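You operate a simulated robot arm through the tools that you are given. There is no shell and no other tool.

Carry out the task below with a simulated two-armed robot. There is one attempt and no reset: what you move stays moved.

JOB
Shut the grey cabinet down, vent it and plug port 1.
Fine: red main handle shut, black pressure knob to 0, vent to zero, selector OFF, then the yellow plug in and latched, in that order.

It is judged by the outcome, as a careful person would: the job done as asked, and still so three seconds after it is handed in. It fails if anything else is knocked over, pushed out of place, dropped, spilled or broken.

ROBOT AND FRAMES
Two 7-joint arms with fingered hands on one trunk that stands fixed in place. Base frame: the origin is at the foot of the trunk, x ahead of it, y to its left, z up; the work surface is at about z = 860. Lengths are in mm, angles in degrees, forces in N, time in s.
The left shoulder is at [70, 166, 1193], the right one opposite. With the tool pointing down near the work surface each hand reaches from about 100 to 960 mm from the base axis, measured 20 degrees to its own side. Payload 4.1 kg a hand.
The tool frame of a hand sits at the grasp point between the pads (the TCP): z along the fingers, y along the line on which they close. The tips reach 32 mm beyond it. Largest opening 108 mm; the body of the gripper starts 38 mm behind the TCP. The gripper is a hand of 4 fingers: y runs from the thumb to the fingers, the wrist lies at [-16, -108, -186] in the tool frame, and closing takes about 1.5 s.
Orientation is told as [roll, pitch, yaw] about the base's x, y, z axes, in that order, counted from this pose: with the fingers straight down and the wrist toward the robot, the tool's x, y and z point along [0, 1, 0], [1, 0, 0] and [0, 0, -1] of the base frame.

CONTROLS
- The arms move only by the tool move_arm. It takes "left_targets", "right_targets" or both (then of equal length, played together; a hand with none holds still); each is a list of rows, each an object (a shift or turn left out is 0, a gripper value left out holds the last) with "hand": the finger opening in cm, from 0 to 10.8; "offset": the shift along the tool's x, y, z in units of 25 mm (1.0 is 25 mm), a list of three; "dr": the turn, a rotation vector about the tool's x, y, z in units of 4 degrees (1.0 is 4 degrees), a list of three. In form: [{"hand": hand, "offset": [x, y, z], "dr": [ax, ay, az]}, ...]. A call has 1 to 20 rows; each row shifts and turns the commanded pose from where the row before left it, along the tool's axes as they then stand. A call with a number of a shift or a turn outside -1 to 1 is refused whole. Each row takes 0.2 s and may step no farther than 50 mm and 8.6 degrees from the row before; otherwise, or with a gripper value out of range, the whole call is refused. Where a pose cannot be reached the arm comes as near as it can. A force on the tool above 40 N (or 10 N above the force at the start of the call, whichever is more), or a blocked arm, ends the call early, and 0.2 s more pass. The fingers move at their own pace (about 45 mm/s each) and stop on an object; they squeeze with about 23 N. The grip force told is the motor's: it shows also when the fingers shut on nothing. Time passes only in rows, and 0.2 s behind the last, so rows that do not move let the fingers close. It gives the time, the measured TCP pose, the force on the tool (base axes), the opening and the grip force at its end, in the units of the frame above (readings bear some noise), with the torque about the TCP (base axes, N m) and any sound that the robot's microphone picked up.
- Cameras (640 x 400 px; columns grow to the right, rows downward): "scene" is now at [138.3, 19, 1431.6]; the picture's right is [0.21, -0.98, 0.00], its down [-0.47, -0.10, -0.88] and it looks along [0.86, 0.18, -0.48] (base axes); focal length 342 px, centre (320, 200). "left" rides on the left gripper at [-64, -93, -132] in its tool frame; the picture's right is [-0.80, -0.28, 0.53], its down [0.55, -0.71, 0.45] and it looks along [0.25, 0.65, 0.72] (tool axes); focal length 247 px, centre (320, 200). "right" rides on the right gripper at [64, -93, -131] in its tool frame; the picture's right is [-0.80, 0.28, -0.53], its down [-0.55, -0.71, 0.45] and it looks along [-0.25, 0.65, 0.72] (tool axes); focal length 247 px, centre (320, 200). There is no depth. A picture from a camera that has moved, and an enlarged one, comes with that camera's place and axes in the base frame and with its lens.
- capture(camera): a new picture of that camera. The clock stands still meanwhile.
- move_column(by): slides the trunk up (or, below 0, down) by that many mm; the arms and the scene camera ride with it, the base frame stays. It gives what a move gives, with no picture.
- preshape(shape, hand): the hand has 4 fingers and takes this shape, open, in about a second: jaw (thumb against the fingers, like two jaws); tri (thumb and two fingers); tip (a fingertip pinch); poke (one finger out to press); point (the index stretched); flat (the hand flat); cup (the hand cupped); fist (a fist). The gripper value then closes the fingers along that shape, each until it touches; the sizes above hold for jaw. It gives what a move gives, with no picture.
- aim_head(pan, tilt): turns the head with the scene camera to pan (to the left, within 86 degrees either way) and tilt (down, from -29 to 69), counted from straight ahead of the robot. It gives what a move gives.
- close_up(camera, box): a new picture of the part [left, top, right, bottom] of that camera's present view, enlarged. The clock stands still meanwhile.
- close_job(): hands the job in; it is judged then, once.

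Nothing tells you positions but the pictures and the camera data. Unless the task says otherwise, let go and move clear before handing in.

The tools are called after "Request:" as a command line: name --argument value ..., lists and objects as JSON in quotes. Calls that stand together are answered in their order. move_arm: Moves the arms, as the interface text tells. Its arguments: {"type":"object","properties":{"left_targets":{"type":"array"},"right_targets":{"type":"array"}},"required":[]} The other tools are called the same way: move_column (by) slides the trunk up or down; preshape (shape, hand) gives the hand a shape; aim_head (pan, tilt) turns the head that bears the scene camera; capture (camera) takes a picture; close_up (camera, box) takes an enlarged picture of a part of a camera's view; close_job () hands the job in.

At the start:

```text
t: 0.0
left_tool_pos: [531.5, 453.2, 1248.2]
left_tcp_rot: [0.0, 0.0, 0.1]
left_ft_force: [0.5, -0.3, -0.2]
left_moment: [-0.04, -0.02, 0.0]
left_opening: 107.4
left_grasp_force: 0.2
left_shape: jaw
right_tool_pos: [671.8, -47.7, 1176.0]
right_tcp_rot: [0.0, 0.1, 0.1]
right_ft_force: [0.7, 0.0, 0.2]
right_moment: [-0.01, 0.0, -0.01]
right_opening: 107.6
right_grasp_force: 0.0
right_shape: jaw
trunk travel left (down, up): [-700.0, 240.0]
head pan, tilt: [12.1, 28.6]
```

scene: 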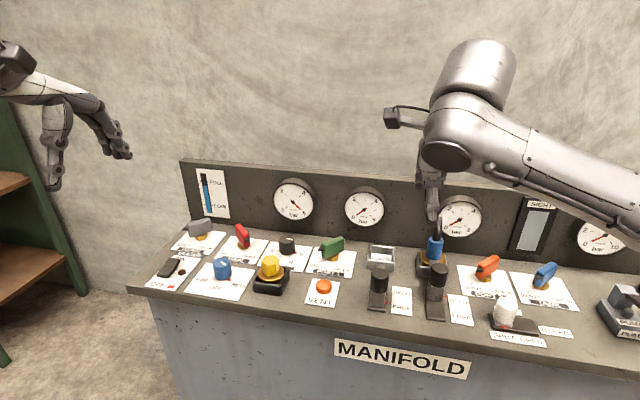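
right: 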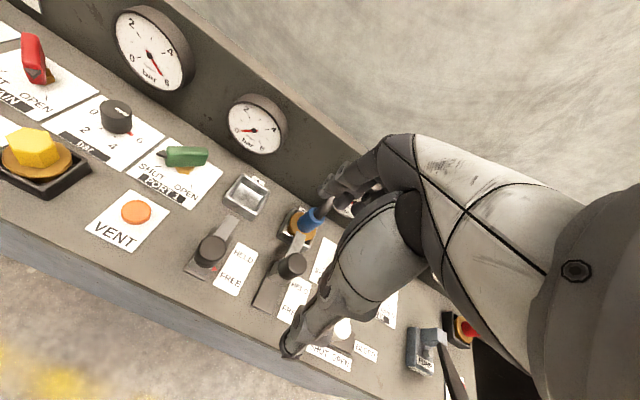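
left: 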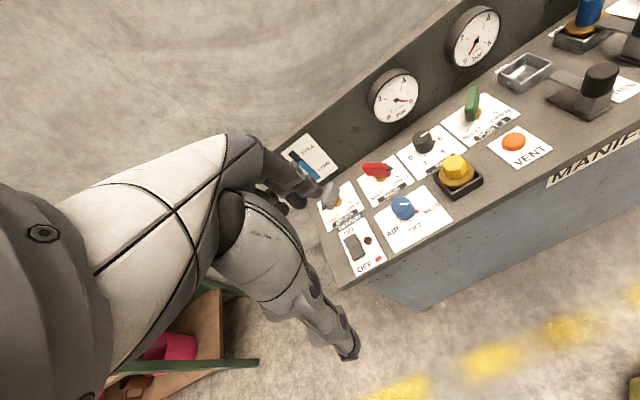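

I see a grey manifold panel with handles, knobs, gauges, a vent button and plugs. First I will look closely at every part before moving anything.

Request:
close_up --camera "scene" --box '[130, 150, 350, 310]'

Request:
close_up --camera "scene" --box '[340, 180, 640, 380]'

Request:
close_up --camera "left" --box '[280, 100, 560, 290]'

Request:
close_up --camera "right" --box '[0, 0, 300, 260]'

Request:
close_up --camera "right" --box '[180, 150, 480, 400]'

```text
2.50 times, centred on (240, 230) of scene
camera zoom: at [138.3, 19.0, 1431.6], right [0.21, -0.98, 0.0], down [-0.47, -0.1, -0.88], along [0.86, 0.18, -0.48], focal length 855 px, centre (520, 125)
```

zoom: 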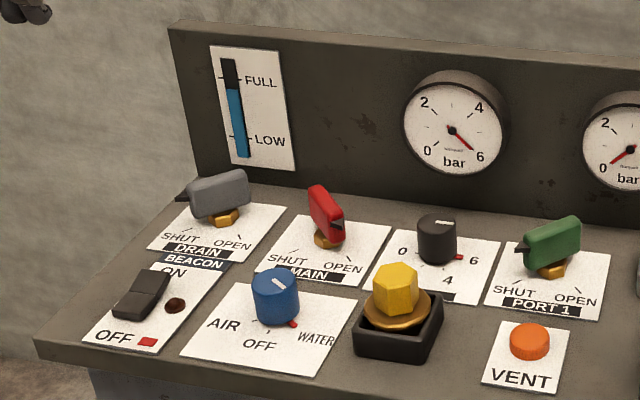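

```text
2.00 times, centred on (490, 280) of scene
camera zoom: at [138.3, 19.0, 1431.6], right [0.21, -0.98, 0.0], down [-0.47, -0.1, -0.88], along [0.86, 0.18, -0.48], focal length 684 px, centre (-20, 40)
```

zoom: 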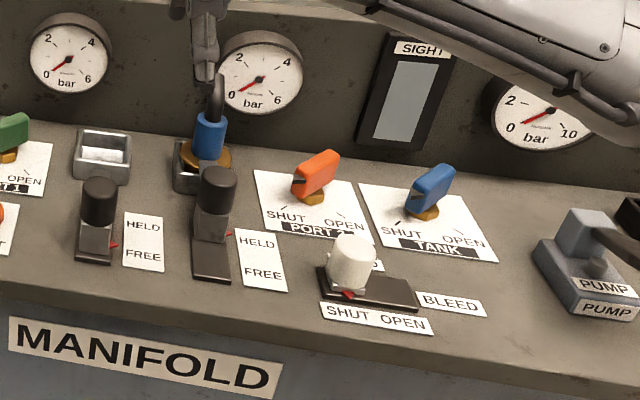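

```text
2.11 times, centred on (420, 195) of left
camera zoom: at [438.1, 387.2, 1381.6], right [-0.28, -0.8, -0.53], down [-0.71, 0.55, -0.45], along [0.65, 0.25, -0.72], focal length 520 px, centre (110, 210)
```

zoom: 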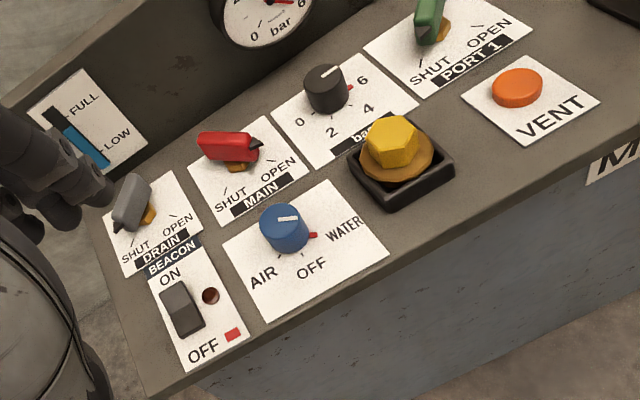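

```text
1.54 times, centred on (150, 130) of right
camera zoom: at [578.0, 16.7, 1305.6], right [0.28, -0.8, 0.53], down [-0.71, -0.55, -0.45], along [0.65, -0.25, -0.72], focal length 380 px, centre (582, 308)
```

zoom: 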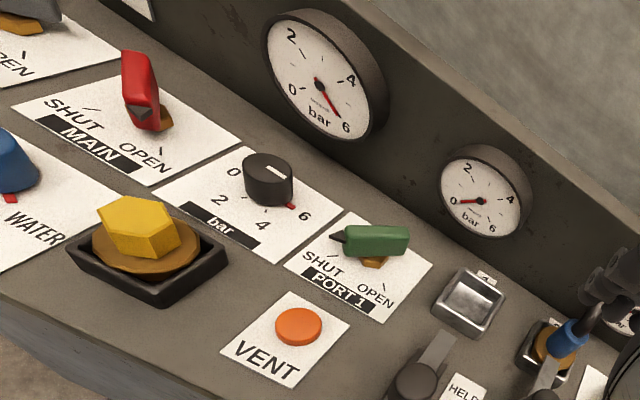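

```text
1.60 times, centred on (330, 275) of right
camera zoom: at [578.0, 16.7, 1305.6], right [0.28, -0.8, 0.53], down [-0.71, -0.55, -0.45], along [0.65, -0.25, -0.72], focal length 395 px, centre (304, 80)
```

zoom: 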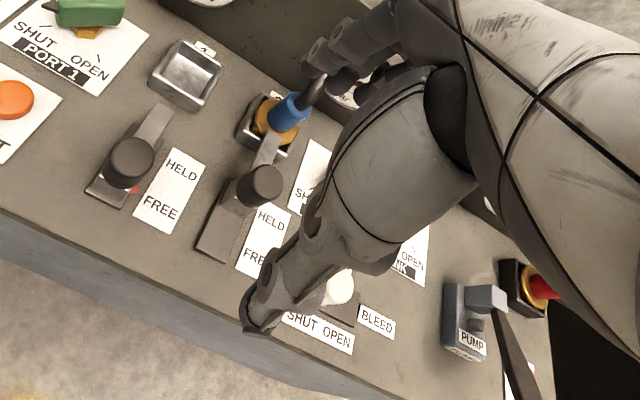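

The panel reads left to right: drain, red main handle (tip toward OPEN), black bar knob (near 6), green port 1 handle, then sockets and latch slides. I'll zoom in further to read each pointer exactly.

Request:
close_up --camera "scene" --box '[210, 215, 290, 265]'

Request:
close_up --camera "scene" --box '[255, 225, 335, 275]'

Request:
close_up --camera "scene" --box '[190, 245, 302, 315]'

Request:
close_up --camera "scene" --box '[350, 230, 478, 330]'

Request:
close_up --camera "left" --box '[350, 150, 446, 210]'

Request:
close_up --camera "right" --box '[60, 80, 172, 150]'

```text
8.00 times, centred on (250, 240) of scene
camera zoom: at [138.3, 19.0, 1431.6], right [0.21, -0.98, 0.0], down [-0.47, -0.1, -0.88], along [0.86, 0.18, -0.48], focal length 2737 px, centre (880, -120)
```

zoom: 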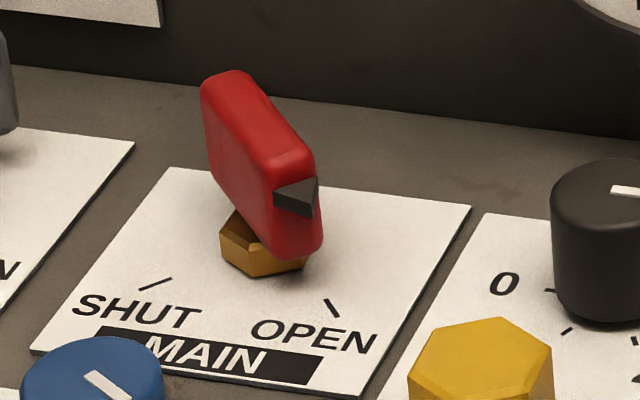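

```text
8.00 times, centred on (295, 250) of scene
camera zoom: at [138.3, 19.0, 1431.6], right [0.21, -0.98, 0.0], down [-0.47, -0.1, -0.88], along [0.86, 0.18, -0.48], focal length 2737 px, centre (520, -200)
```

zoom: 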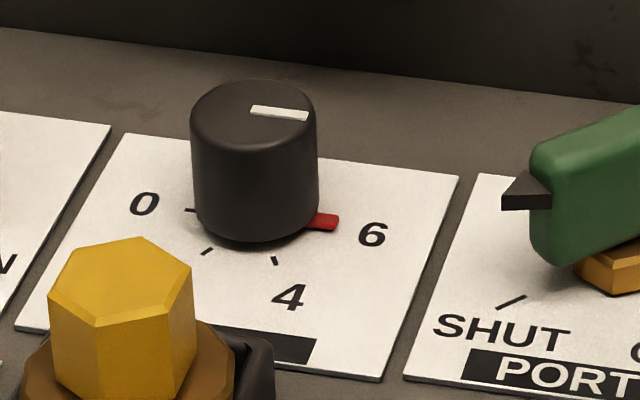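

```text
5.71 times, centred on (246, 280) of scene
camera zoom: at [138.3, 19.0, 1431.6], right [0.21, -0.98, 0.0], down [-0.47, -0.1, -0.88], along [0.86, 0.18, -0.48], focal length 1955 px, centre (743, -257)
```

zoom: 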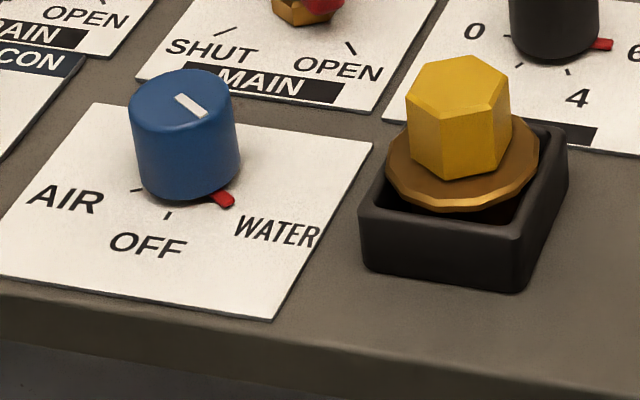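

```text
4.00 times, centred on (414, 280) of scene
camera zoom: at [138.3, 19.0, 1431.6], right [0.21, -0.98, 0.0], down [-0.47, -0.1, -0.88], along [0.86, 0.18, -0.48], focal length 1368 px, centre (-56, -120)
```

zoom: 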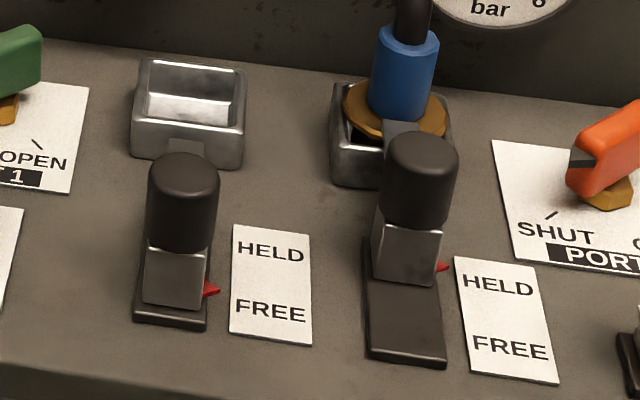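

```text
6.67 times, centred on (398, 180) of left
camera zoom: at [438.1, 387.2, 1381.6], right [-0.28, -0.8, -0.53], down [-0.71, 0.55, -0.45], along [0.65, 0.25, -0.72], focal length 1646 px, centre (-200, 333)
```

zoom: 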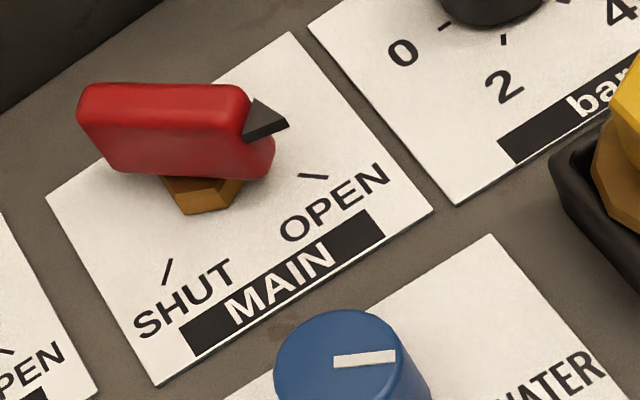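

```text
5.71 times, centred on (116, 115) of right
camera zoom: at [578.0, 16.7, 1305.6], right [0.28, -0.8, 0.53], down [-0.71, -0.55, -0.45], along [0.65, -0.25, -0.72], focal length 1411 px, centre (1486, 686)
```

zoom: 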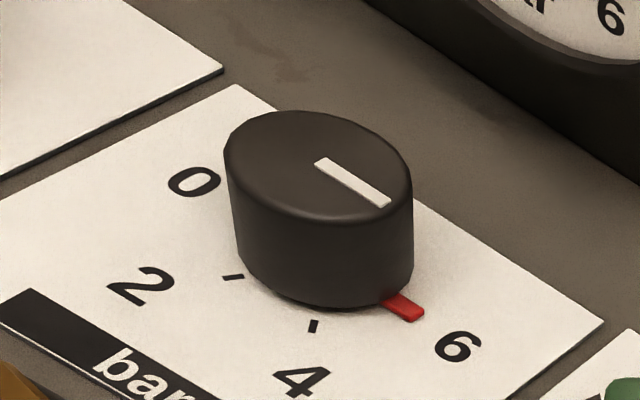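

The panel is level at z≈861 and squared to the base: main pivot ≈(855,388), bar knob ≈(853,263), selector ≈(726,388), plug tray ≈(725,262), vent ≈(733,137), port 1 socket ≈(863,10). Next I'll try the poke shape on the left hand and see where its finger lies, and move the right arm clear of the view.

Request:
preshape --shape "poke" --hand "left"

Request:
move_arm --right_targets '[{"offset": [0, -1, -0.5]}, {"offset": [0, -1, -0.5]}, {"offset": [-1, -1, 0]}, {"offset": [-1, -1, 0]}, {"offset": [-1, -1, 0]}, {"offset": [-1, -1, 0]}, {"offset": [-1, -1, 0]}, {"offset": [-1, -1, 0]}]'

Request:
capture --camera "left"

Request:
capture --camera "scene"

```text
t: 0.9
left_tool_pos: [532.1, 451.8, 1248.9]
left_tcp_rot: [0.0, 0.0, 0.1]
left_ft_force: [-0.3, 0.2, -0.1]
left_moment: [0.02, 0.0, 0.03]
left_opening: 0.0
left_grasp_force: 0.1
left_shape: poke
right_tool_pos: [671.2, -48.9, 1175.0]
right_tcp_rot: [0.0, 0.1, 0.0]
right_ft_force: [-0.6, -0.4, 0.0]
right_moment: [-0.03, 0.0, 0.0]
right_opening: 107.6
right_grasp_force: 0.1
right_shape: jaw
trunk travel left (down, up): [-700.0, 240.0]
head pan, tilt: [12.1, 28.6]
```

```text
t: 2.7
left_tool_pos: [531.1, 451.5, 1248.2]
left_tcp_rot: [0.1, 0.1, 0.1]
left_ft_force: [-0.2, 0.6, 0.2]
left_moment: [-0.01, -0.01, 0.0]
left_opening: 0.0
left_grasp_force: 0.1
left_shape: poke
right_tool_pos: [493.9, -181.6, 1204.3]
right_tcp_rot: [-0.1, 0.2, 0.1]
right_ft_force: [0.1, 0.6, 0.2]
right_moment: [-0.02, -0.03, 0.01]
right_opening: 107.5
right_grasp_force: 0.0
right_shape: jaw
right hand out of reach, approached as far as the arm can: row 8
trunk travel left (down, up): [-700.0, 240.0]
head pan, tilt: [12.1, 28.6]
```

```text
taken
camera left: at [438.8, 387.8, 1381.2], right [-0.28, -0.8, -0.53], down [-0.71, 0.55, -0.45], along [0.65, 0.25, -0.72], focal length 247 px, centre (320, 200)
```

left: 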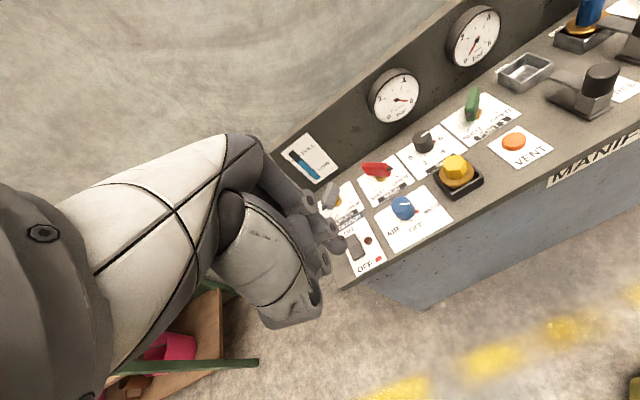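

```text
taken
camera scene: at [139.1, 19.6, 1431.5], right [0.21, -0.98, 0.0], down [-0.47, -0.1, -0.88], along [0.86, 0.18, -0.48], focal length 342 px, centre (320, 200)
```

scene: 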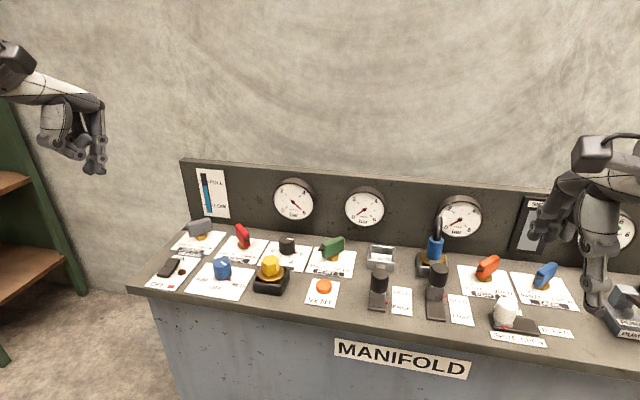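

The view of the panel is now clear and the left hand has one finger out. I'll zoom on that finger to find where its tip lies relative to the tool point.

Request:
close_up --camera "scene" --box '[0, 60, 160, 190]'

Request:
close_up --camera "left" --box '[200, 120, 400, 345]'

Request:
close_up --camera "scene" --box '[530, 220, 640, 360]'

```text
3.08 times, centred on (80, 125) of scene
camera zoom: at [139.1, 19.6, 1431.5], right [0.21, -0.98, 0.0], down [-0.47, -0.1, -0.88], along [0.86, 0.18, -0.48], focal length 1053 px, centre (1058, 431)
```

zoom: 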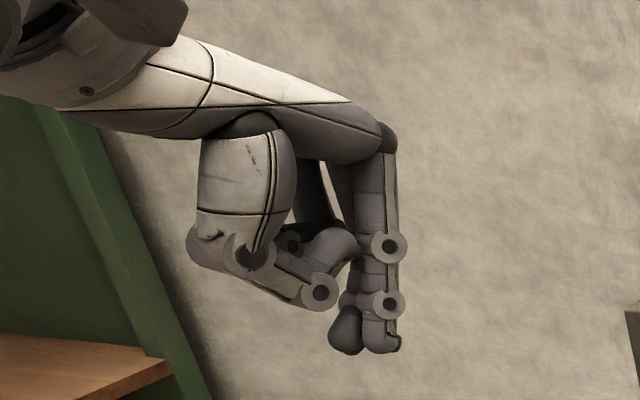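

```text
1.78 times, centred on (300, 232) of left
camera zoom: at [438.8, 387.8, 1381.2], right [-0.28, -0.8, -0.53], down [-0.71, 0.55, -0.45], along [0.65, 0.25, -0.72], focal length 439 px, centre (356, 142)
```

zoom: 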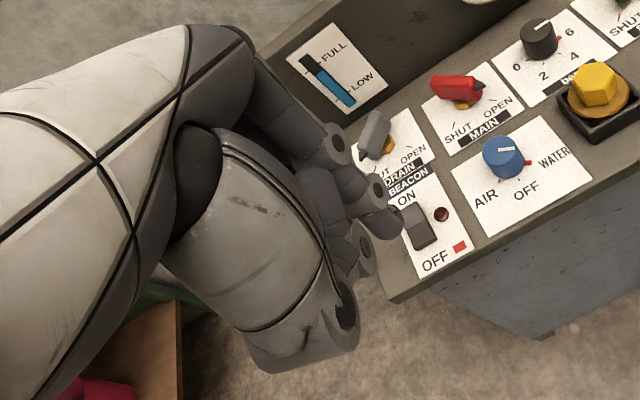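

```text
2.86 times, centred on (585, 290) of scene
camera zoom: at [139.1, 19.6, 1431.5], right [0.21, -0.98, 0.0], down [-0.47, -0.1, -0.88], along [0.86, 0.18, -0.48], focal length 977 px, centre (-437, -57)
```

zoom: 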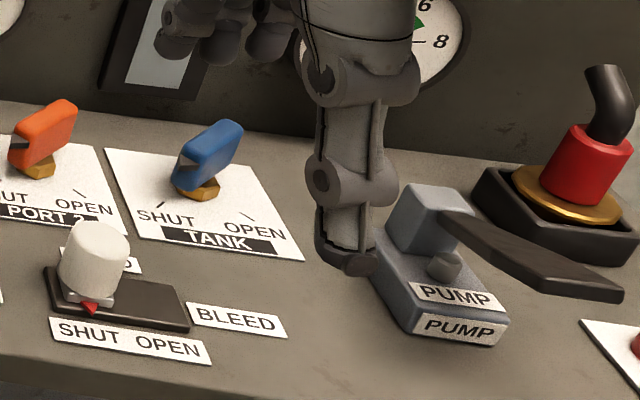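

The poked fingertip seems to lie near the tool axis about 30 mm beyond the tool point, but the curled fingers may hang close. I'll bring the left hand over the panel at a safe height to look at it better.

Request:
move_arm --left_targets '[{"offset": [-0.41, 0.92, 0.79]}, {"offset": [-0.41, 0.92, 0.79]}, {"offset": [-0.41, 0.92, 0.79]}, {"offset": [-0.41, 0.92, 0.79]}, {"offset": [-0.41, 0.92, 0.79]}, {"offset": [-0.41, 0.92, 0.79]}, {"offset": [-0.41, 0.92, 0.79]}, {"offset": [-0.41, 0.92, 0.79]}, {"offset": [-0.41, 0.92, 0.79]}, {"offset": [-0.41, 0.92, 0.79]}]'

Request:
capture --camera "scene"

Request:
capture --camera "left"

Request:
capture --camera "right"

```text
t: 4.9
left_tool_pos: [762.3, 350.4, 1050.7]
left_tcp_rot: [0.1, 0.1, 0.1]
left_ft_force: [-0.6, -0.5, -0.5]
left_moment: [-0.02, -0.02, 0.01]
left_opening: 0.1
left_grasp_force: 0.1
left_shape: poke
right_tool_pos: [494.2, -182.5, 1204.1]
right_tcp_rot: [0.1, 0.3, 0.1]
right_ft_force: [0.0, -0.4, -0.4]
right_moment: [-0.01, -0.01, 0.0]
right_opening: 107.5
right_grasp_force: 0.1
right_shape: jaw
trunk travel left (down, up): [-700.0, 240.0]
head pan, tilt: [12.1, 28.6]
```

```text
taken
camera scene: at [139.9, 18.4, 1431.5], right [0.21, -0.98, 0.0], down [-0.47, -0.1, -0.88], along [0.86, 0.18, -0.48], focal length 342 px, centre (320, 200)
```

scene: 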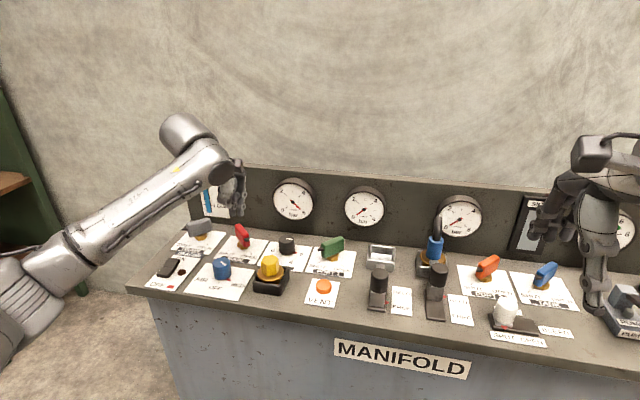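

```text
taken
camera left: at [670.2, 284.6, 1182.8], right [-0.28, -0.8, -0.53], down [-0.71, 0.55, -0.45], along [0.65, 0.25, -0.72], focal length 247 px, centre (320, 200)
```

left: 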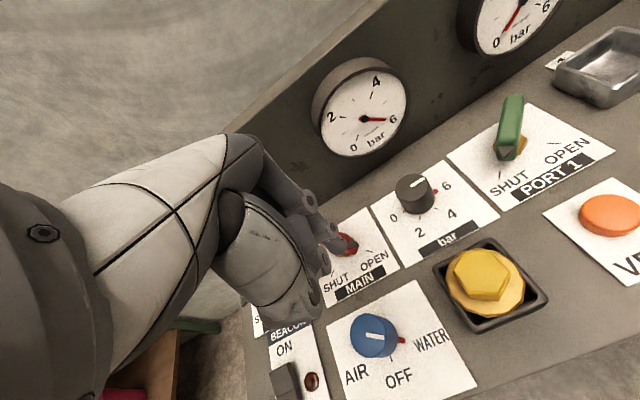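

```text
taken
camera right: at [401.6, -117.6, 1335.2], right [0.29, -0.8, 0.53], down [-0.71, -0.55, -0.45], along [0.65, -0.25, -0.72], focal length 247 px, centre (320, 200)
```

right: 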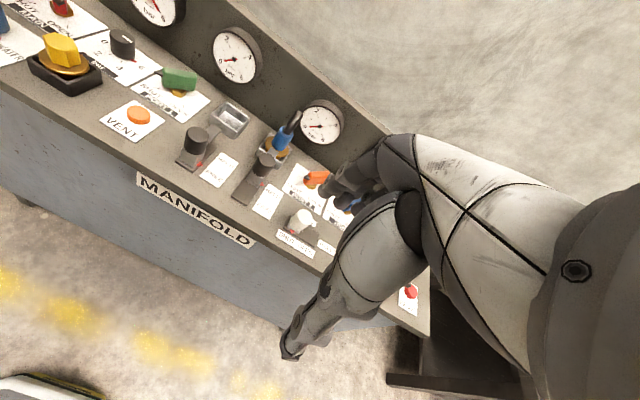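

The left hand is now at about (762,350,1051), above the main/knob area, and the main gauge still reads 6. I'll zoom on the finger from both cameras.

Request:
close_up --camera "scene" --box '[190, 130, 270, 230]'

Request:
close_up --camera "left" --box '[230, 160, 400, 330]'

```text
4.00 times, centred on (230, 180) of scene
camera zoom: at [139.9, 18.4, 1431.5], right [0.21, -0.98, 0.0], down [-0.47, -0.1, -0.88], along [0.86, 0.18, -0.48], focal length 1368 px, centre (680, 280)
```

zoom: 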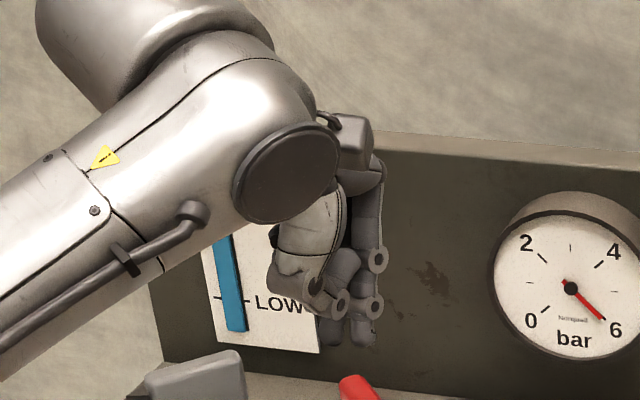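

```text
2.35 times, centred on (315, 245) of left
camera zoom: at [670.2, 284.6, 1182.8], right [-0.28, -0.8, -0.53], down [-0.71, 0.55, -0.45], along [0.65, 0.25, -0.72], focal length 581 px, centre (332, 94)
```

zoom: 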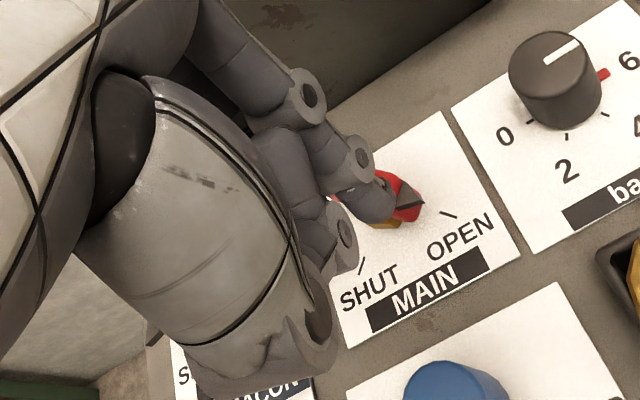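

I'll push the red handle with this finger: go to the right of the handle at (855,345) staying above it, look, then lower and sweep it clockwise.

Request:
move_arm --left_targets '[{"offset": [-0.05, 0.93, 0.8]}, {"offset": [-0.05, 0.93, 0.8]}, {"offset": [-0.05, 0.93, 0.8]}, {"offset": [-0.05, 0.93, 0.8]}]'

Request:
capture --camera "left"

Request:
close_up --camera "scene" --box '[190, 150, 310, 270]'

```text
t: 5.9
left_tool_pos: [856.0, 345.6, 969.9]
left_tcp_rot: [0.0, 0.1, 0.0]
left_ft_force: [-0.4, 0.0, -0.1]
left_moment: [-0.02, 0.02, 0.01]
left_opening: 0.0
left_grasp_force: 0.0
left_shape: poke
right_tool_pos: [495.3, -183.2, 1203.4]
right_tcp_rot: [0.0, 0.2, 0.0]
right_ft_force: [-0.5, -0.4, -0.2]
right_moment: [0.0, 0.01, -0.02]
right_opening: 107.5
right_grasp_force: 0.2
right_shape: jaw
trunk travel left (down, up): [-700.0, 240.0]
head pan, tilt: [12.1, 28.6]
```

```text
taken
camera left: at [762.6, 280.6, 1102.4], right [-0.28, -0.8, -0.53], down [-0.71, 0.55, -0.45], along [0.65, 0.25, -0.72], focal length 247 px, centre (320, 200)
```

left: 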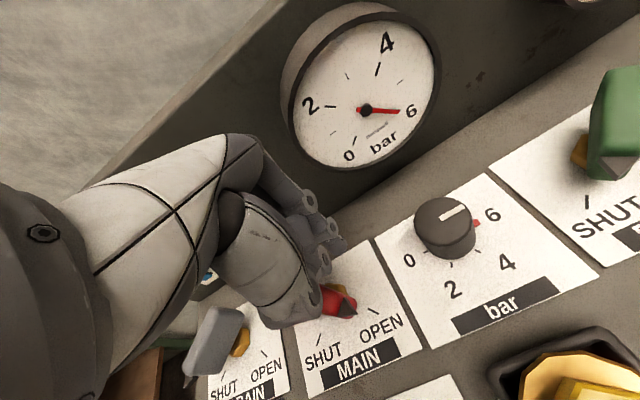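

```text
3.33 times, centred on (250, 210) of scene
camera zoom: at [140.2, 17.9, 1431.4], right [0.21, -0.98, 0.0], down [-0.47, -0.1, -0.88], along [0.86, 0.19, -0.48], focal length 1140 px, centre (553, 167)
```

zoom: 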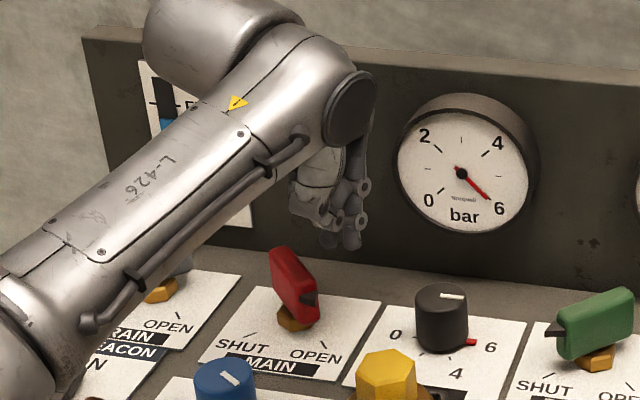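

The finger hangs clear to the right of the red handle and its forearm is well above the panel. I'll lower it to beside the handle.

Request:
move_arm --left_targets '[{"offset": [-0.1, 0, 0.7]}, {"offset": [-0.1, 0, 0.7]}, {"offset": [0, 0, 0.7]}]'

Request:
capture --camera "left"

Request:
close_up --camera "scene" --box '[210, 180, 290, 260]'

```text
t: 6.7
left_tool_pos: [854.0, 341.1, 918.6]
left_tcp_rot: [0.0, -0.1, 0.1]
left_ft_force: [0.7, -0.3, 0.5]
left_moment: [-0.01, -0.01, 0.01]
left_opening: 0.1
left_grasp_force: 0.1
left_shape: poke
right_tool_pos: [494.1, -180.8, 1203.7]
right_tcp_rot: [0.1, 0.1, 0.2]
right_ft_force: [-0.7, -0.1, 0.0]
right_moment: [0.01, -0.01, -0.02]
right_opening: 107.9
right_grasp_force: 0.0
right_shape: jaw
trunk travel left (down, up): [-700.0, 240.0]
head pan, tilt: [12.1, 28.6]
```

```text
taken
camera left: at [761.0, 276.2, 1051.2], right [-0.28, -0.8, -0.53], down [-0.71, 0.55, -0.45], along [0.65, 0.25, -0.72], focal length 247 px, centre (320, 200)
```

left: 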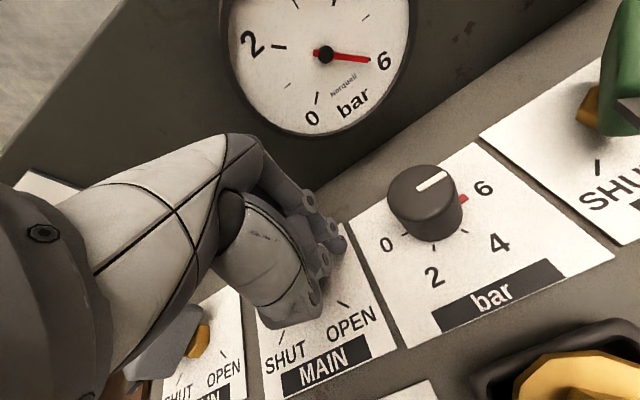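

```text
5.00 times, centred on (250, 220) of scene
camera zoom: at [138.3, 19.2, 1431.6], right [0.21, -0.98, 0.0], down [-0.47, -0.1, -0.88], along [0.86, 0.18, -0.48], focal length 1710 px, centre (670, 100)
```

zoom: 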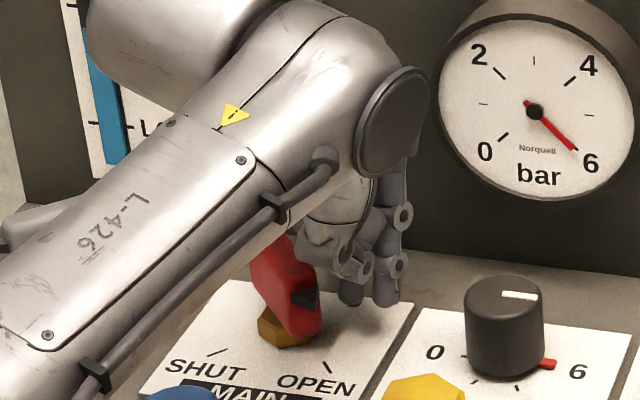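

The fingertips are right of and slightly behind the red handle. I'll sweep the first part of an arc around its pivot toward SHUT and check.

Request:
move_arm --left_targets '[{"offset": [0.35, -0.23, 0]}, {"offset": [0.11, -0.37, 0]}, {"offset": [0.11, -0.16, 0]}, {"offset": [0.11, -0.16, 0]}]'

Request:
close_up --camera "scene" --box '[210, 180, 290, 260]'

Request:
capture --camera "left"

```text
t: 7.7
left_tool_pos: [831.7, 357.3, 919.4]
left_tcp_rot: [0.0, 0.0, 0.0]
left_ft_force: [0.7, -1.2, -0.4]
left_moment: [-0.07, -0.01, -0.02]
left_opening: 0.0
left_grasp_force: 0.0
left_shape: poke
right_tool_pos: [494.4, -181.7, 1204.4]
right_tcp_rot: [-0.1, 0.0, 0.2]
right_ft_force: [-0.1, 0.7, 0.3]
right_moment: [0.01, -0.02, 0.06]
right_opening: 107.7
right_grasp_force: 0.1
right_shape: jaw
trunk travel left (down, up): [-700.0, 240.0]
head pan, tilt: [12.1, 28.6]
```

```text
5.00 times, centred on (250, 220) of scene
camera zoom: at [138.4, 18.9, 1431.6], right [0.21, -0.98, 0.0], down [-0.47, -0.1, -0.88], along [0.86, 0.18, -0.48], focal length 1710 px, centre (670, 100)
```

zoom: 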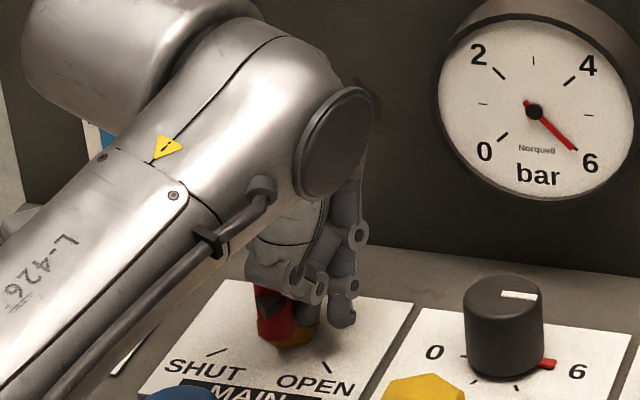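

```text
taken
camera left: at [738.1, 292.5, 1051.2], right [-0.28, -0.8, -0.53], down [-0.71, 0.55, -0.45], along [0.65, 0.25, -0.72], focal length 247 px, centre (320, 200)
```

left: 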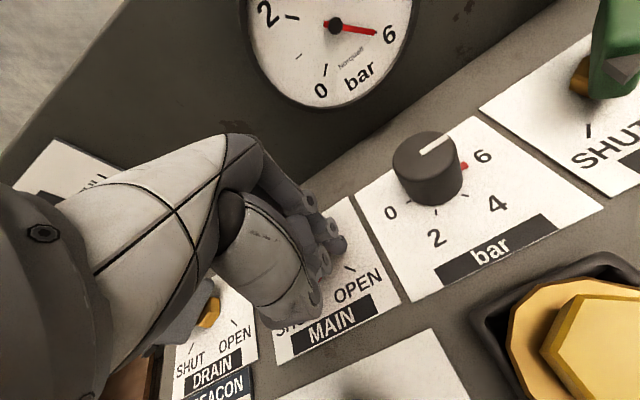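

The red handle has already turned well past halfway with little force, so I'll carry on along the arc in small steps toward SHUT.

Request:
move_arm --left_targets '[{"offset": [0.31, -0.24, 0]}, {"offset": [0.3, -0.1, 0]}]'

Request:
close_up --camera "scene" --box '[210, 180, 290, 260]'

```text
t: 8.3
left_tool_pos: [823.8, 365.7, 918.6]
left_tcp_rot: [-0.1, 0.0, -0.1]
left_ft_force: [1.1, -22.0, -0.5]
left_moment: [-0.12, 0.05, -0.57]
left_opening: 0.0
left_grasp_force: 0.0
left_shape: poke
right_tool_pos: [493.6, -185.9, 1203.5]
right_tcp_rot: [0.2, 0.2, 0.0]
right_ft_force: [-0.6, 0.4, 0.2]
right_moment: [0.03, 0.02, 0.02]
right_opening: 107.6
right_grasp_force: 0.1
right_shape: jaw
trunk travel left (down, up): [-700.0, 240.0]
head pan, tilt: [12.1, 28.6]
```

```text
5.00 times, centred on (250, 220) of scene
camera zoom: at [139.1, 13.7, 1431.5], right [0.21, -0.98, 0.0], down [-0.47, -0.1, -0.88], along [0.86, 0.18, -0.48], focal length 1710 px, centre (670, 100)
```

zoom: 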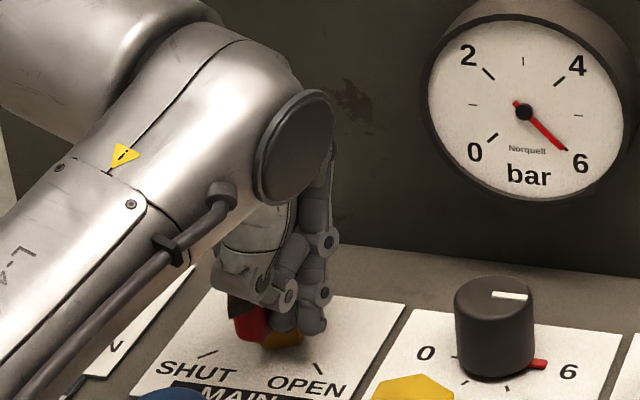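

There is now 22 N of resistance, so the handle is probably at its stop (or the hand is touching elsewhere). I'll back the finger off, rise and look.

Request:
move_arm --left_targets '[{"offset": [-0.6, 0.2, 0]}, {"offset": [-0.4, 0.4, 0]}, {"offset": [0, 0, -0.8]}, {"offset": [0, 0, -1]}, {"offset": [-1, -0.5, -1]}, {"offset": [-1, -1, -1]}]'

Request:
close_up --camera "scene" --box '[190, 190, 310, 270]'

Request:
capture --camera "left"

```text
t: 9.7
left_tool_pos: [799.0, 297.7, 1016.2]
left_tcp_rot: [0.0, 0.1, 0.0]
left_ft_force: [-0.5, 0.1, 0.4]
left_moment: [0.05, 0.03, 0.0]
left_opening: 0.0
left_grasp_force: 0.0
left_shape: poke
right_tool_pos: [493.4, -183.2, 1205.0]
right_tcp_rot: [0.0, 0.1, 0.1]
right_ft_force: [0.1, 0.1, -0.3]
right_moment: [-0.02, -0.01, 0.02]
right_opening: 107.9
right_grasp_force: 0.0
right_shape: jaw
trunk travel left (down, up): [-700.0, 240.0]
head pan, tilt: [12.1, 28.6]
```

```text
5.00 times, centred on (250, 230) of scene
camera zoom: at [137.0, 18.2, 1431.7], right [0.21, -0.98, 0.0], down [-0.47, -0.1, -0.88], along [0.86, 0.18, -0.48], focal length 1710 px, centre (670, 50)
```

zoom: 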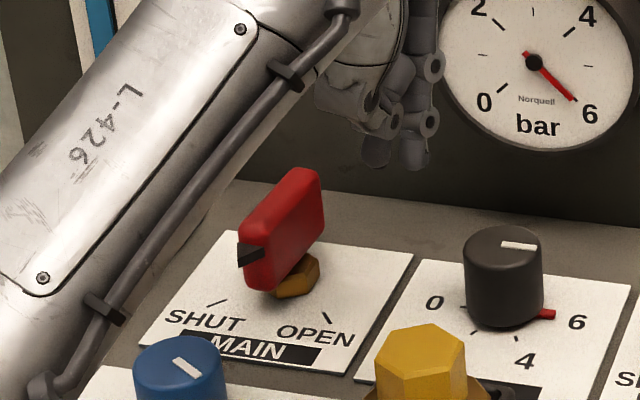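

```text
taken
camera left: at [705.5, 232.2, 1148.0], right [-0.28, -0.8, -0.53], down [-0.71, 0.55, -0.45], along [0.65, 0.25, -0.72], focal length 247 px, centre (320, 200)
```

left: 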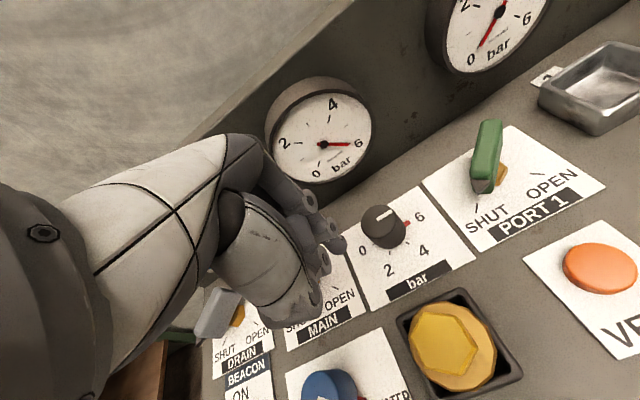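

The red handle now points left, but I need to check whether it is really on the SHUT tick, comparing with the green handle that sits on SHUT.

Request:
close_up --camera "scene" --box '[215, 215, 279, 265]'

Request:
close_up --camera "scene" --box '[300, 230, 364, 280]'

```text
8.00 times, centred on (247, 240) of scene
camera zoom: at [137.0, 18.2, 1431.7], right [0.21, -0.98, 0.0], down [-0.47, -0.1, -0.88], along [0.86, 0.18, -0.48], focal length 2737 px, centre (904, -120)
```

zoom: 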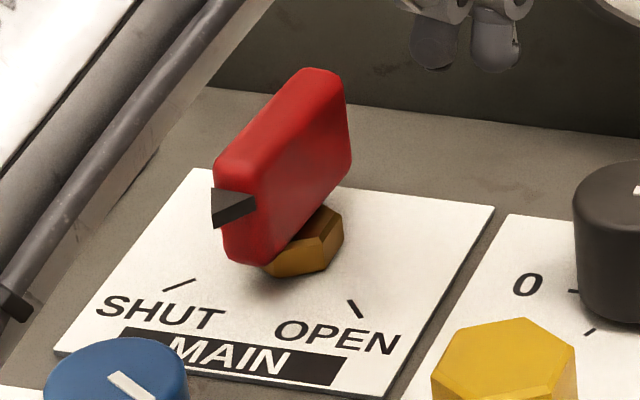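

```text
8.00 times, centred on (332, 255) of scene
camera zoom: at [137.0, 18.2, 1431.7], right [0.21, -0.98, 0.0], down [-0.47, -0.1, -0.88], along [0.86, 0.18, -0.48], focal length 2737 px, centre (224, -240)
```

zoom: 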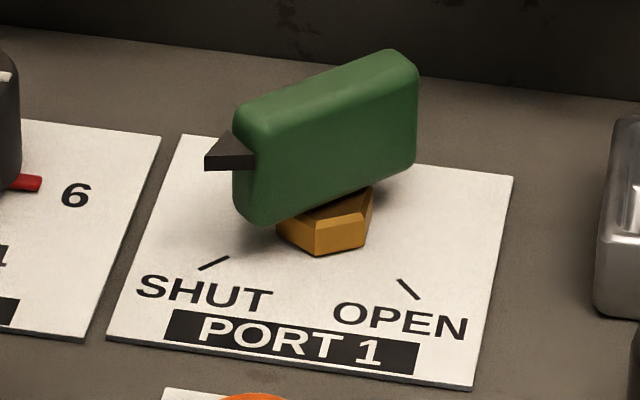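

The red handle is still about 25° short of SHUT, and the torque reading suggests the contact was near the pivot. I need the true finger location, so I'll zoom on it in the left camera.

Request:
close_up --camera "left" --box '[250, 170, 378, 330]'

Request:
close_up --camera "scene" --box '[240, 170, 304, 230]'

```text
2.50 times, centred on (314, 250) of left
camera zoom: at [705.5, 232.2, 1148.0], right [-0.28, -0.8, -0.53], down [-0.71, 0.55, -0.45], along [0.65, 0.25, -0.72], focal length 617 px, centre (335, 75)
```

zoom: 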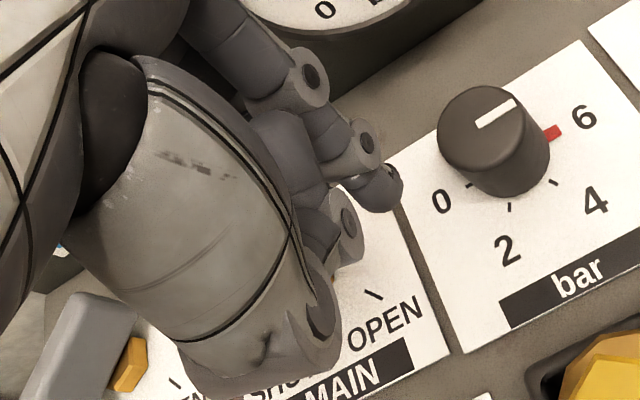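

```text
6.67 times, centred on (272, 200) of scene
camera zoom: at [137.0, 18.2, 1431.7], right [0.21, -0.98, 0.0], down [-0.47, -0.1, -0.88], along [0.86, 0.18, -0.48], focal length 2281 px, centre (640, 200)
```

zoom: 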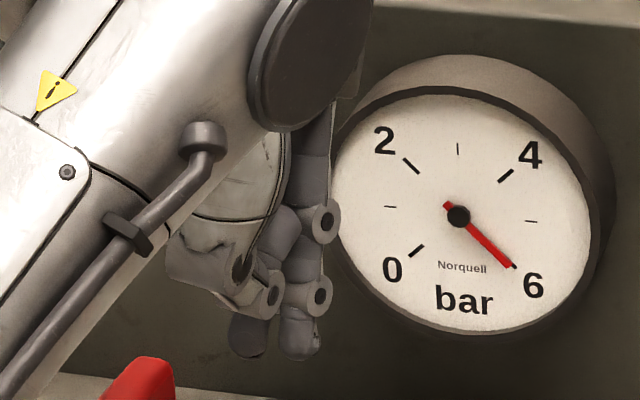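

The two leading fingertips sit at about y −11 and +8 of the tool point and extend ~26 mm forward, so I was pushing too near the pivot. I'll come down again closer to the robot, at x≈806, and push the handle's near end leftward.

Request:
move_arm --left_targets '[{"offset": [0.7, 0.12, 0]}, {"offset": [0.7, 0.12, 0]}, {"offset": [0.65, 0.05, 0]}, {"offset": [0, 0, 0.8]}, {"offset": [0, 0, 0.8]}, {"offset": [0, 0, 0.8]}, {"offset": [0, 0, 0.8]}, {"offset": [0, 0, 0.75]}]'

Request:
close_up --camera "scene" --box '[200, 190, 296, 270]'

Request:
capture --camera "left"

```text
t: 11.5
left_tool_pos: [806.5, 347.7, 915.0]
left_tcp_rot: [0.0, 0.0, 0.1]
left_ft_force: [1.2, -0.2, -1.1]
left_moment: [0.0, 0.01, -0.04]
left_opening: 0.0
left_grasp_force: 0.1
left_shape: poke
right_tool_pos: [493.8, -180.5, 1205.1]
right_tcp_rot: [-0.1, 0.1, 0.1]
right_ft_force: [-0.1, 0.0, 0.0]
right_moment: [0.02, 0.01, -0.01]
right_opening: 107.6
right_grasp_force: 0.2
right_shape: jaw
trunk travel left (down, up): [-700.0, 240.0]
head pan, tilt: [12.1, 28.6]
```

```text
5.00 times, centred on (248, 230) of scene
camera zoom: at [138.6, 19.0, 1431.6], right [0.21, -0.98, 0.0], down [-0.47, -0.1, -0.88], along [0.86, 0.18, -0.48], focal length 1710 px, centre (680, 50)
```

zoom: 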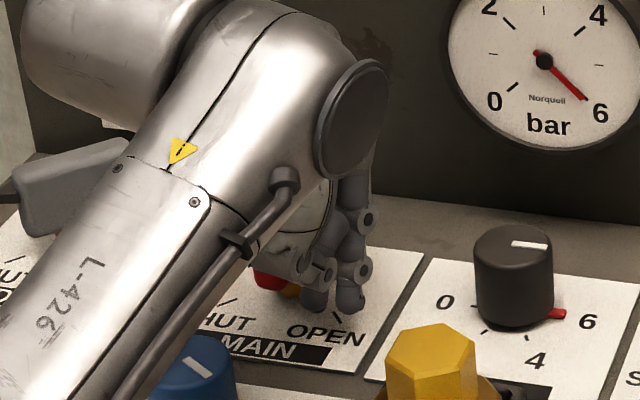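

```text
taken
camera left: at [713.5, 283.8, 1047.2], right [-0.28, -0.8, -0.53], down [-0.71, 0.55, -0.45], along [0.65, 0.25, -0.72], focal length 247 px, centre (320, 200)
```

left: 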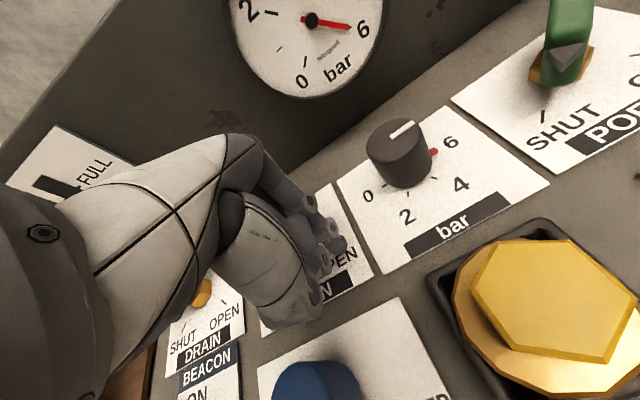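

Fingers are down beside the near end of the red handle with free space around. I'll push left in small steps and watch the force.

Request:
move_arm --left_targets '[{"offset": [0.4, 0, 0]}, {"offset": [0.3, 0, 0]}, {"offset": [0.2, 0, 0]}, {"offset": [0.2, 0, 0]}, {"offset": [0.1, 0, 0]}]'

Request:
close_up --camera "scene" --box '[200, 190, 296, 270]'

```text
t: 12.7
left_tool_pos: [805.3, 374.9, 917.2]
left_tcp_rot: [0.1, -0.1, -0.1]
left_ft_force: [-9.6, -15.7, 5.8]
left_moment: [0.14, -0.24, -0.35]
left_opening: 0.0
left_grasp_force: 0.1
left_shape: poke
right_tool_pos: [491.6, -185.4, 1205.0]
right_tcp_rot: [0.1, 0.1, 0.0]
right_ft_force: [0.6, 0.9, -0.4]
right_moment: [0.0, 0.04, -0.02]
right_opening: 107.8
right_grasp_force: 0.1
right_shape: jaw
trunk travel left (down, up): [-700.0, 240.0]
head pan, tilt: [12.1, 28.6]
```

```text
5.00 times, centred on (248, 230) of scene
camera zoom: at [136.0, 15.2, 1431.9], right [0.21, -0.98, 0.0], down [-0.47, -0.1, -0.88], along [0.86, 0.19, -0.48], focal length 1710 px, centre (680, 50)
```

zoom: 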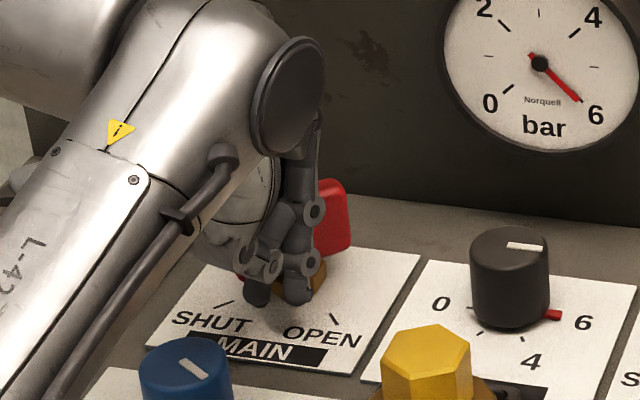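

Resistance is about 18 N and the handle's tail has swung right. I'll push just a little further and then lift away to check.

Request:
move_arm --left_targets '[{"offset": [0.1, -0.05, 0]}, {"offset": [0.1, -0.05, 0]}, {"offset": [0, 0, 0]}]'

Request:
close_up --camera "scene" --box '[200, 190, 296, 270]'

```text
t: 13.5
left_tool_pos: [803.4, 380.6, 919.8]
left_tcp_rot: [0.1, -0.2, -0.1]
left_ft_force: [-10.2, -24.4, 11.0]
left_moment: [0.21, -0.4, -0.57]
left_opening: 0.2
left_grasp_force: 0.0
left_shape: poke
right_tool_pos: [490.9, -185.6, 1205.1]
right_tcp_rot: [0.3, -0.2, 0.1]
right_ft_force: [0.3, -0.2, -0.3]
right_moment: [-0.01, -0.02, -0.01]
right_opening: 107.8
right_grasp_force: 0.0
right_shape: jaw
trunk travel left (down, up): [-700.0, 240.0]
head pan, tilt: [12.1, 28.6]
```

```text
5.00 times, centred on (248, 230) of scene
camera zoom: at [134.4, 13.6, 1432.2], right [0.21, -0.98, 0.0], down [-0.47, -0.1, -0.88], along [0.86, 0.19, -0.48], focal length 1710 px, centre (680, 50)
```

zoom: 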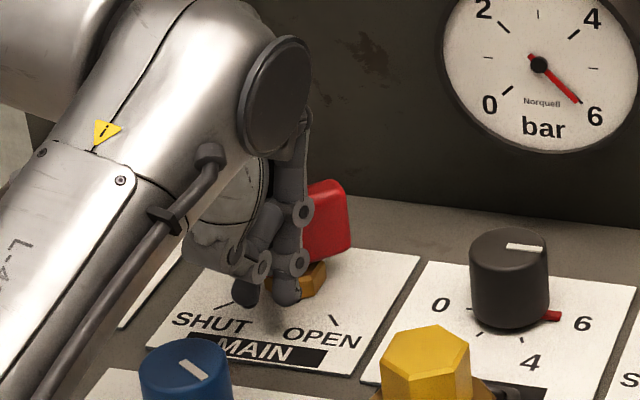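

Force rose to 26 N; I'll release, rise and look at the handle's angle.

Request:
move_arm --left_targets '[{"offset": [-0.7, -0.2, 0]}, {"offset": [-0.7, 0, 0]}, {"offset": [0, 0, -1]}, {"offset": [0, 0, -1]}, {"offset": [-1, -0.5, -1]}, {"offset": [-1, -0.5, -0.5]}, {"offset": [-1, 0, 0]}]'

Request:
close_up --camera "scene" --box '[215, 215, 279, 265]'

Request:
capture --camera "left"

```text
t: 15.1
left_tool_pos: [774.5, 274.6, 1002.4]
left_tcp_rot: [0.0, 0.1, 0.2]
left_ft_force: [-0.2, 0.5, -0.6]
left_moment: [0.03, -0.03, -0.01]
left_opening: 0.0
left_grasp_force: 0.1
left_shape: poke
right_tool_pos: [493.7, -181.8, 1203.6]
right_tcp_rot: [0.0, 0.1, 0.0]
right_ft_force: [0.6, 0.9, 0.0]
right_moment: [0.02, -0.02, 0.01]
right_opening: 107.5
right_grasp_force: 0.0
right_shape: jaw
trunk travel left (down, up): [-700.0, 240.0]
head pan, tilt: [12.1, 28.6]
```

```text
8.00 times, centred on (247, 240) of scene
camera zoom: at [138.9, 17.8, 1431.5], right [0.21, -0.98, 0.0], down [-0.47, -0.1, -0.88], along [0.86, 0.19, -0.48], focal length 2737 px, centre (904, -120)
```

zoom: 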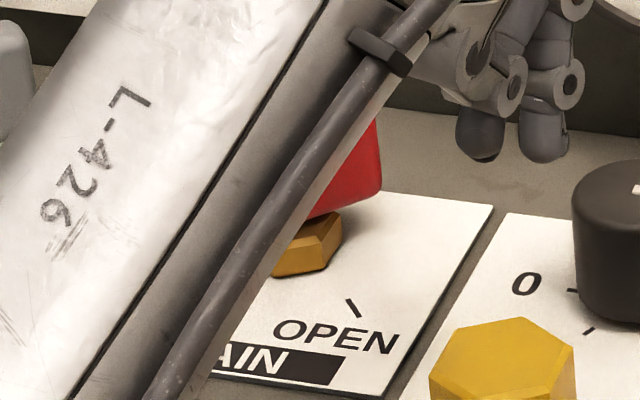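

```text
taken
camera left: at [681.8, 208.9, 1134.5], right [-0.28, -0.8, -0.53], down [-0.71, 0.55, -0.45], along [0.65, 0.25, -0.72], focal length 247 px, centre (320, 200)
```

left: 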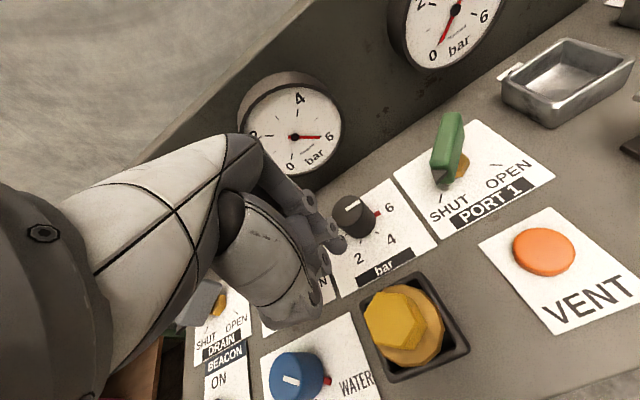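

The forearm hides the handle, so I'll pull the left arm back further to see it.

Request:
move_arm --left_targets '[{"offset": [0, -1, -1]}, {"offset": [0, -1, -1]}, {"offset": [0, -1, -1]}, {"offset": [0.5, -1, -1]}, {"offset": [0.5, -1, -1]}, {"offset": [1, -1, -1]}]'

Request:
close_up --camera "scene" --box '[195, 205, 291, 265]'

Request:
capture --camera "left"

```text
t: 16.5
left_tool_pos: [624.7, 323.4, 1152.8]
left_tcp_rot: [0.0, 0.0, 0.0]
left_ft_force: [0.9, -0.6, 0.4]
left_moment: [-0.03, 0.0, 0.01]
left_opening: 0.0
left_grasp_force: 0.1
left_shape: poke
right_tool_pos: [493.2, -181.5, 1205.9]
right_tcp_rot: [0.1, 0.1, 0.1]
right_ft_force: [-0.4, -0.6, 0.3]
right_moment: [0.0, 0.01, -0.03]
right_opening: 107.8
right_grasp_force: 0.1
right_shape: jaw
trunk travel left (down, up): [-700.0, 240.0]
head pan, tilt: [12.1, 28.6]
```

```text
6.67 times, centred on (243, 235) of scene
camera zoom: at [136.7, 19.4, 1431.7], right [0.21, -0.98, 0.0], down [-0.47, -0.1, -0.88], along [0.86, 0.18, -0.48], focal length 2281 px, centre (833, -33)
```

zoom: 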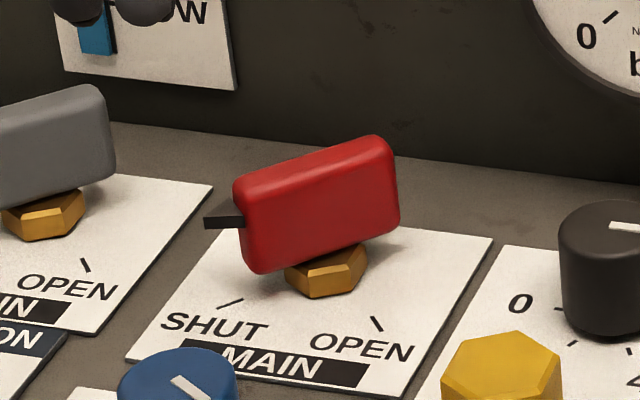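

```text
taken
camera left: at [530.2, 259.3, 1286.1], right [-0.28, -0.8, -0.53], down [-0.71, 0.55, -0.45], along [0.65, 0.25, -0.72], focal length 247 px, centre (320, 200)
```

left: 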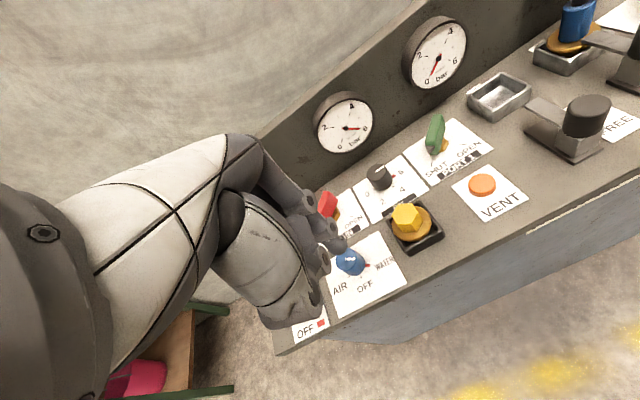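

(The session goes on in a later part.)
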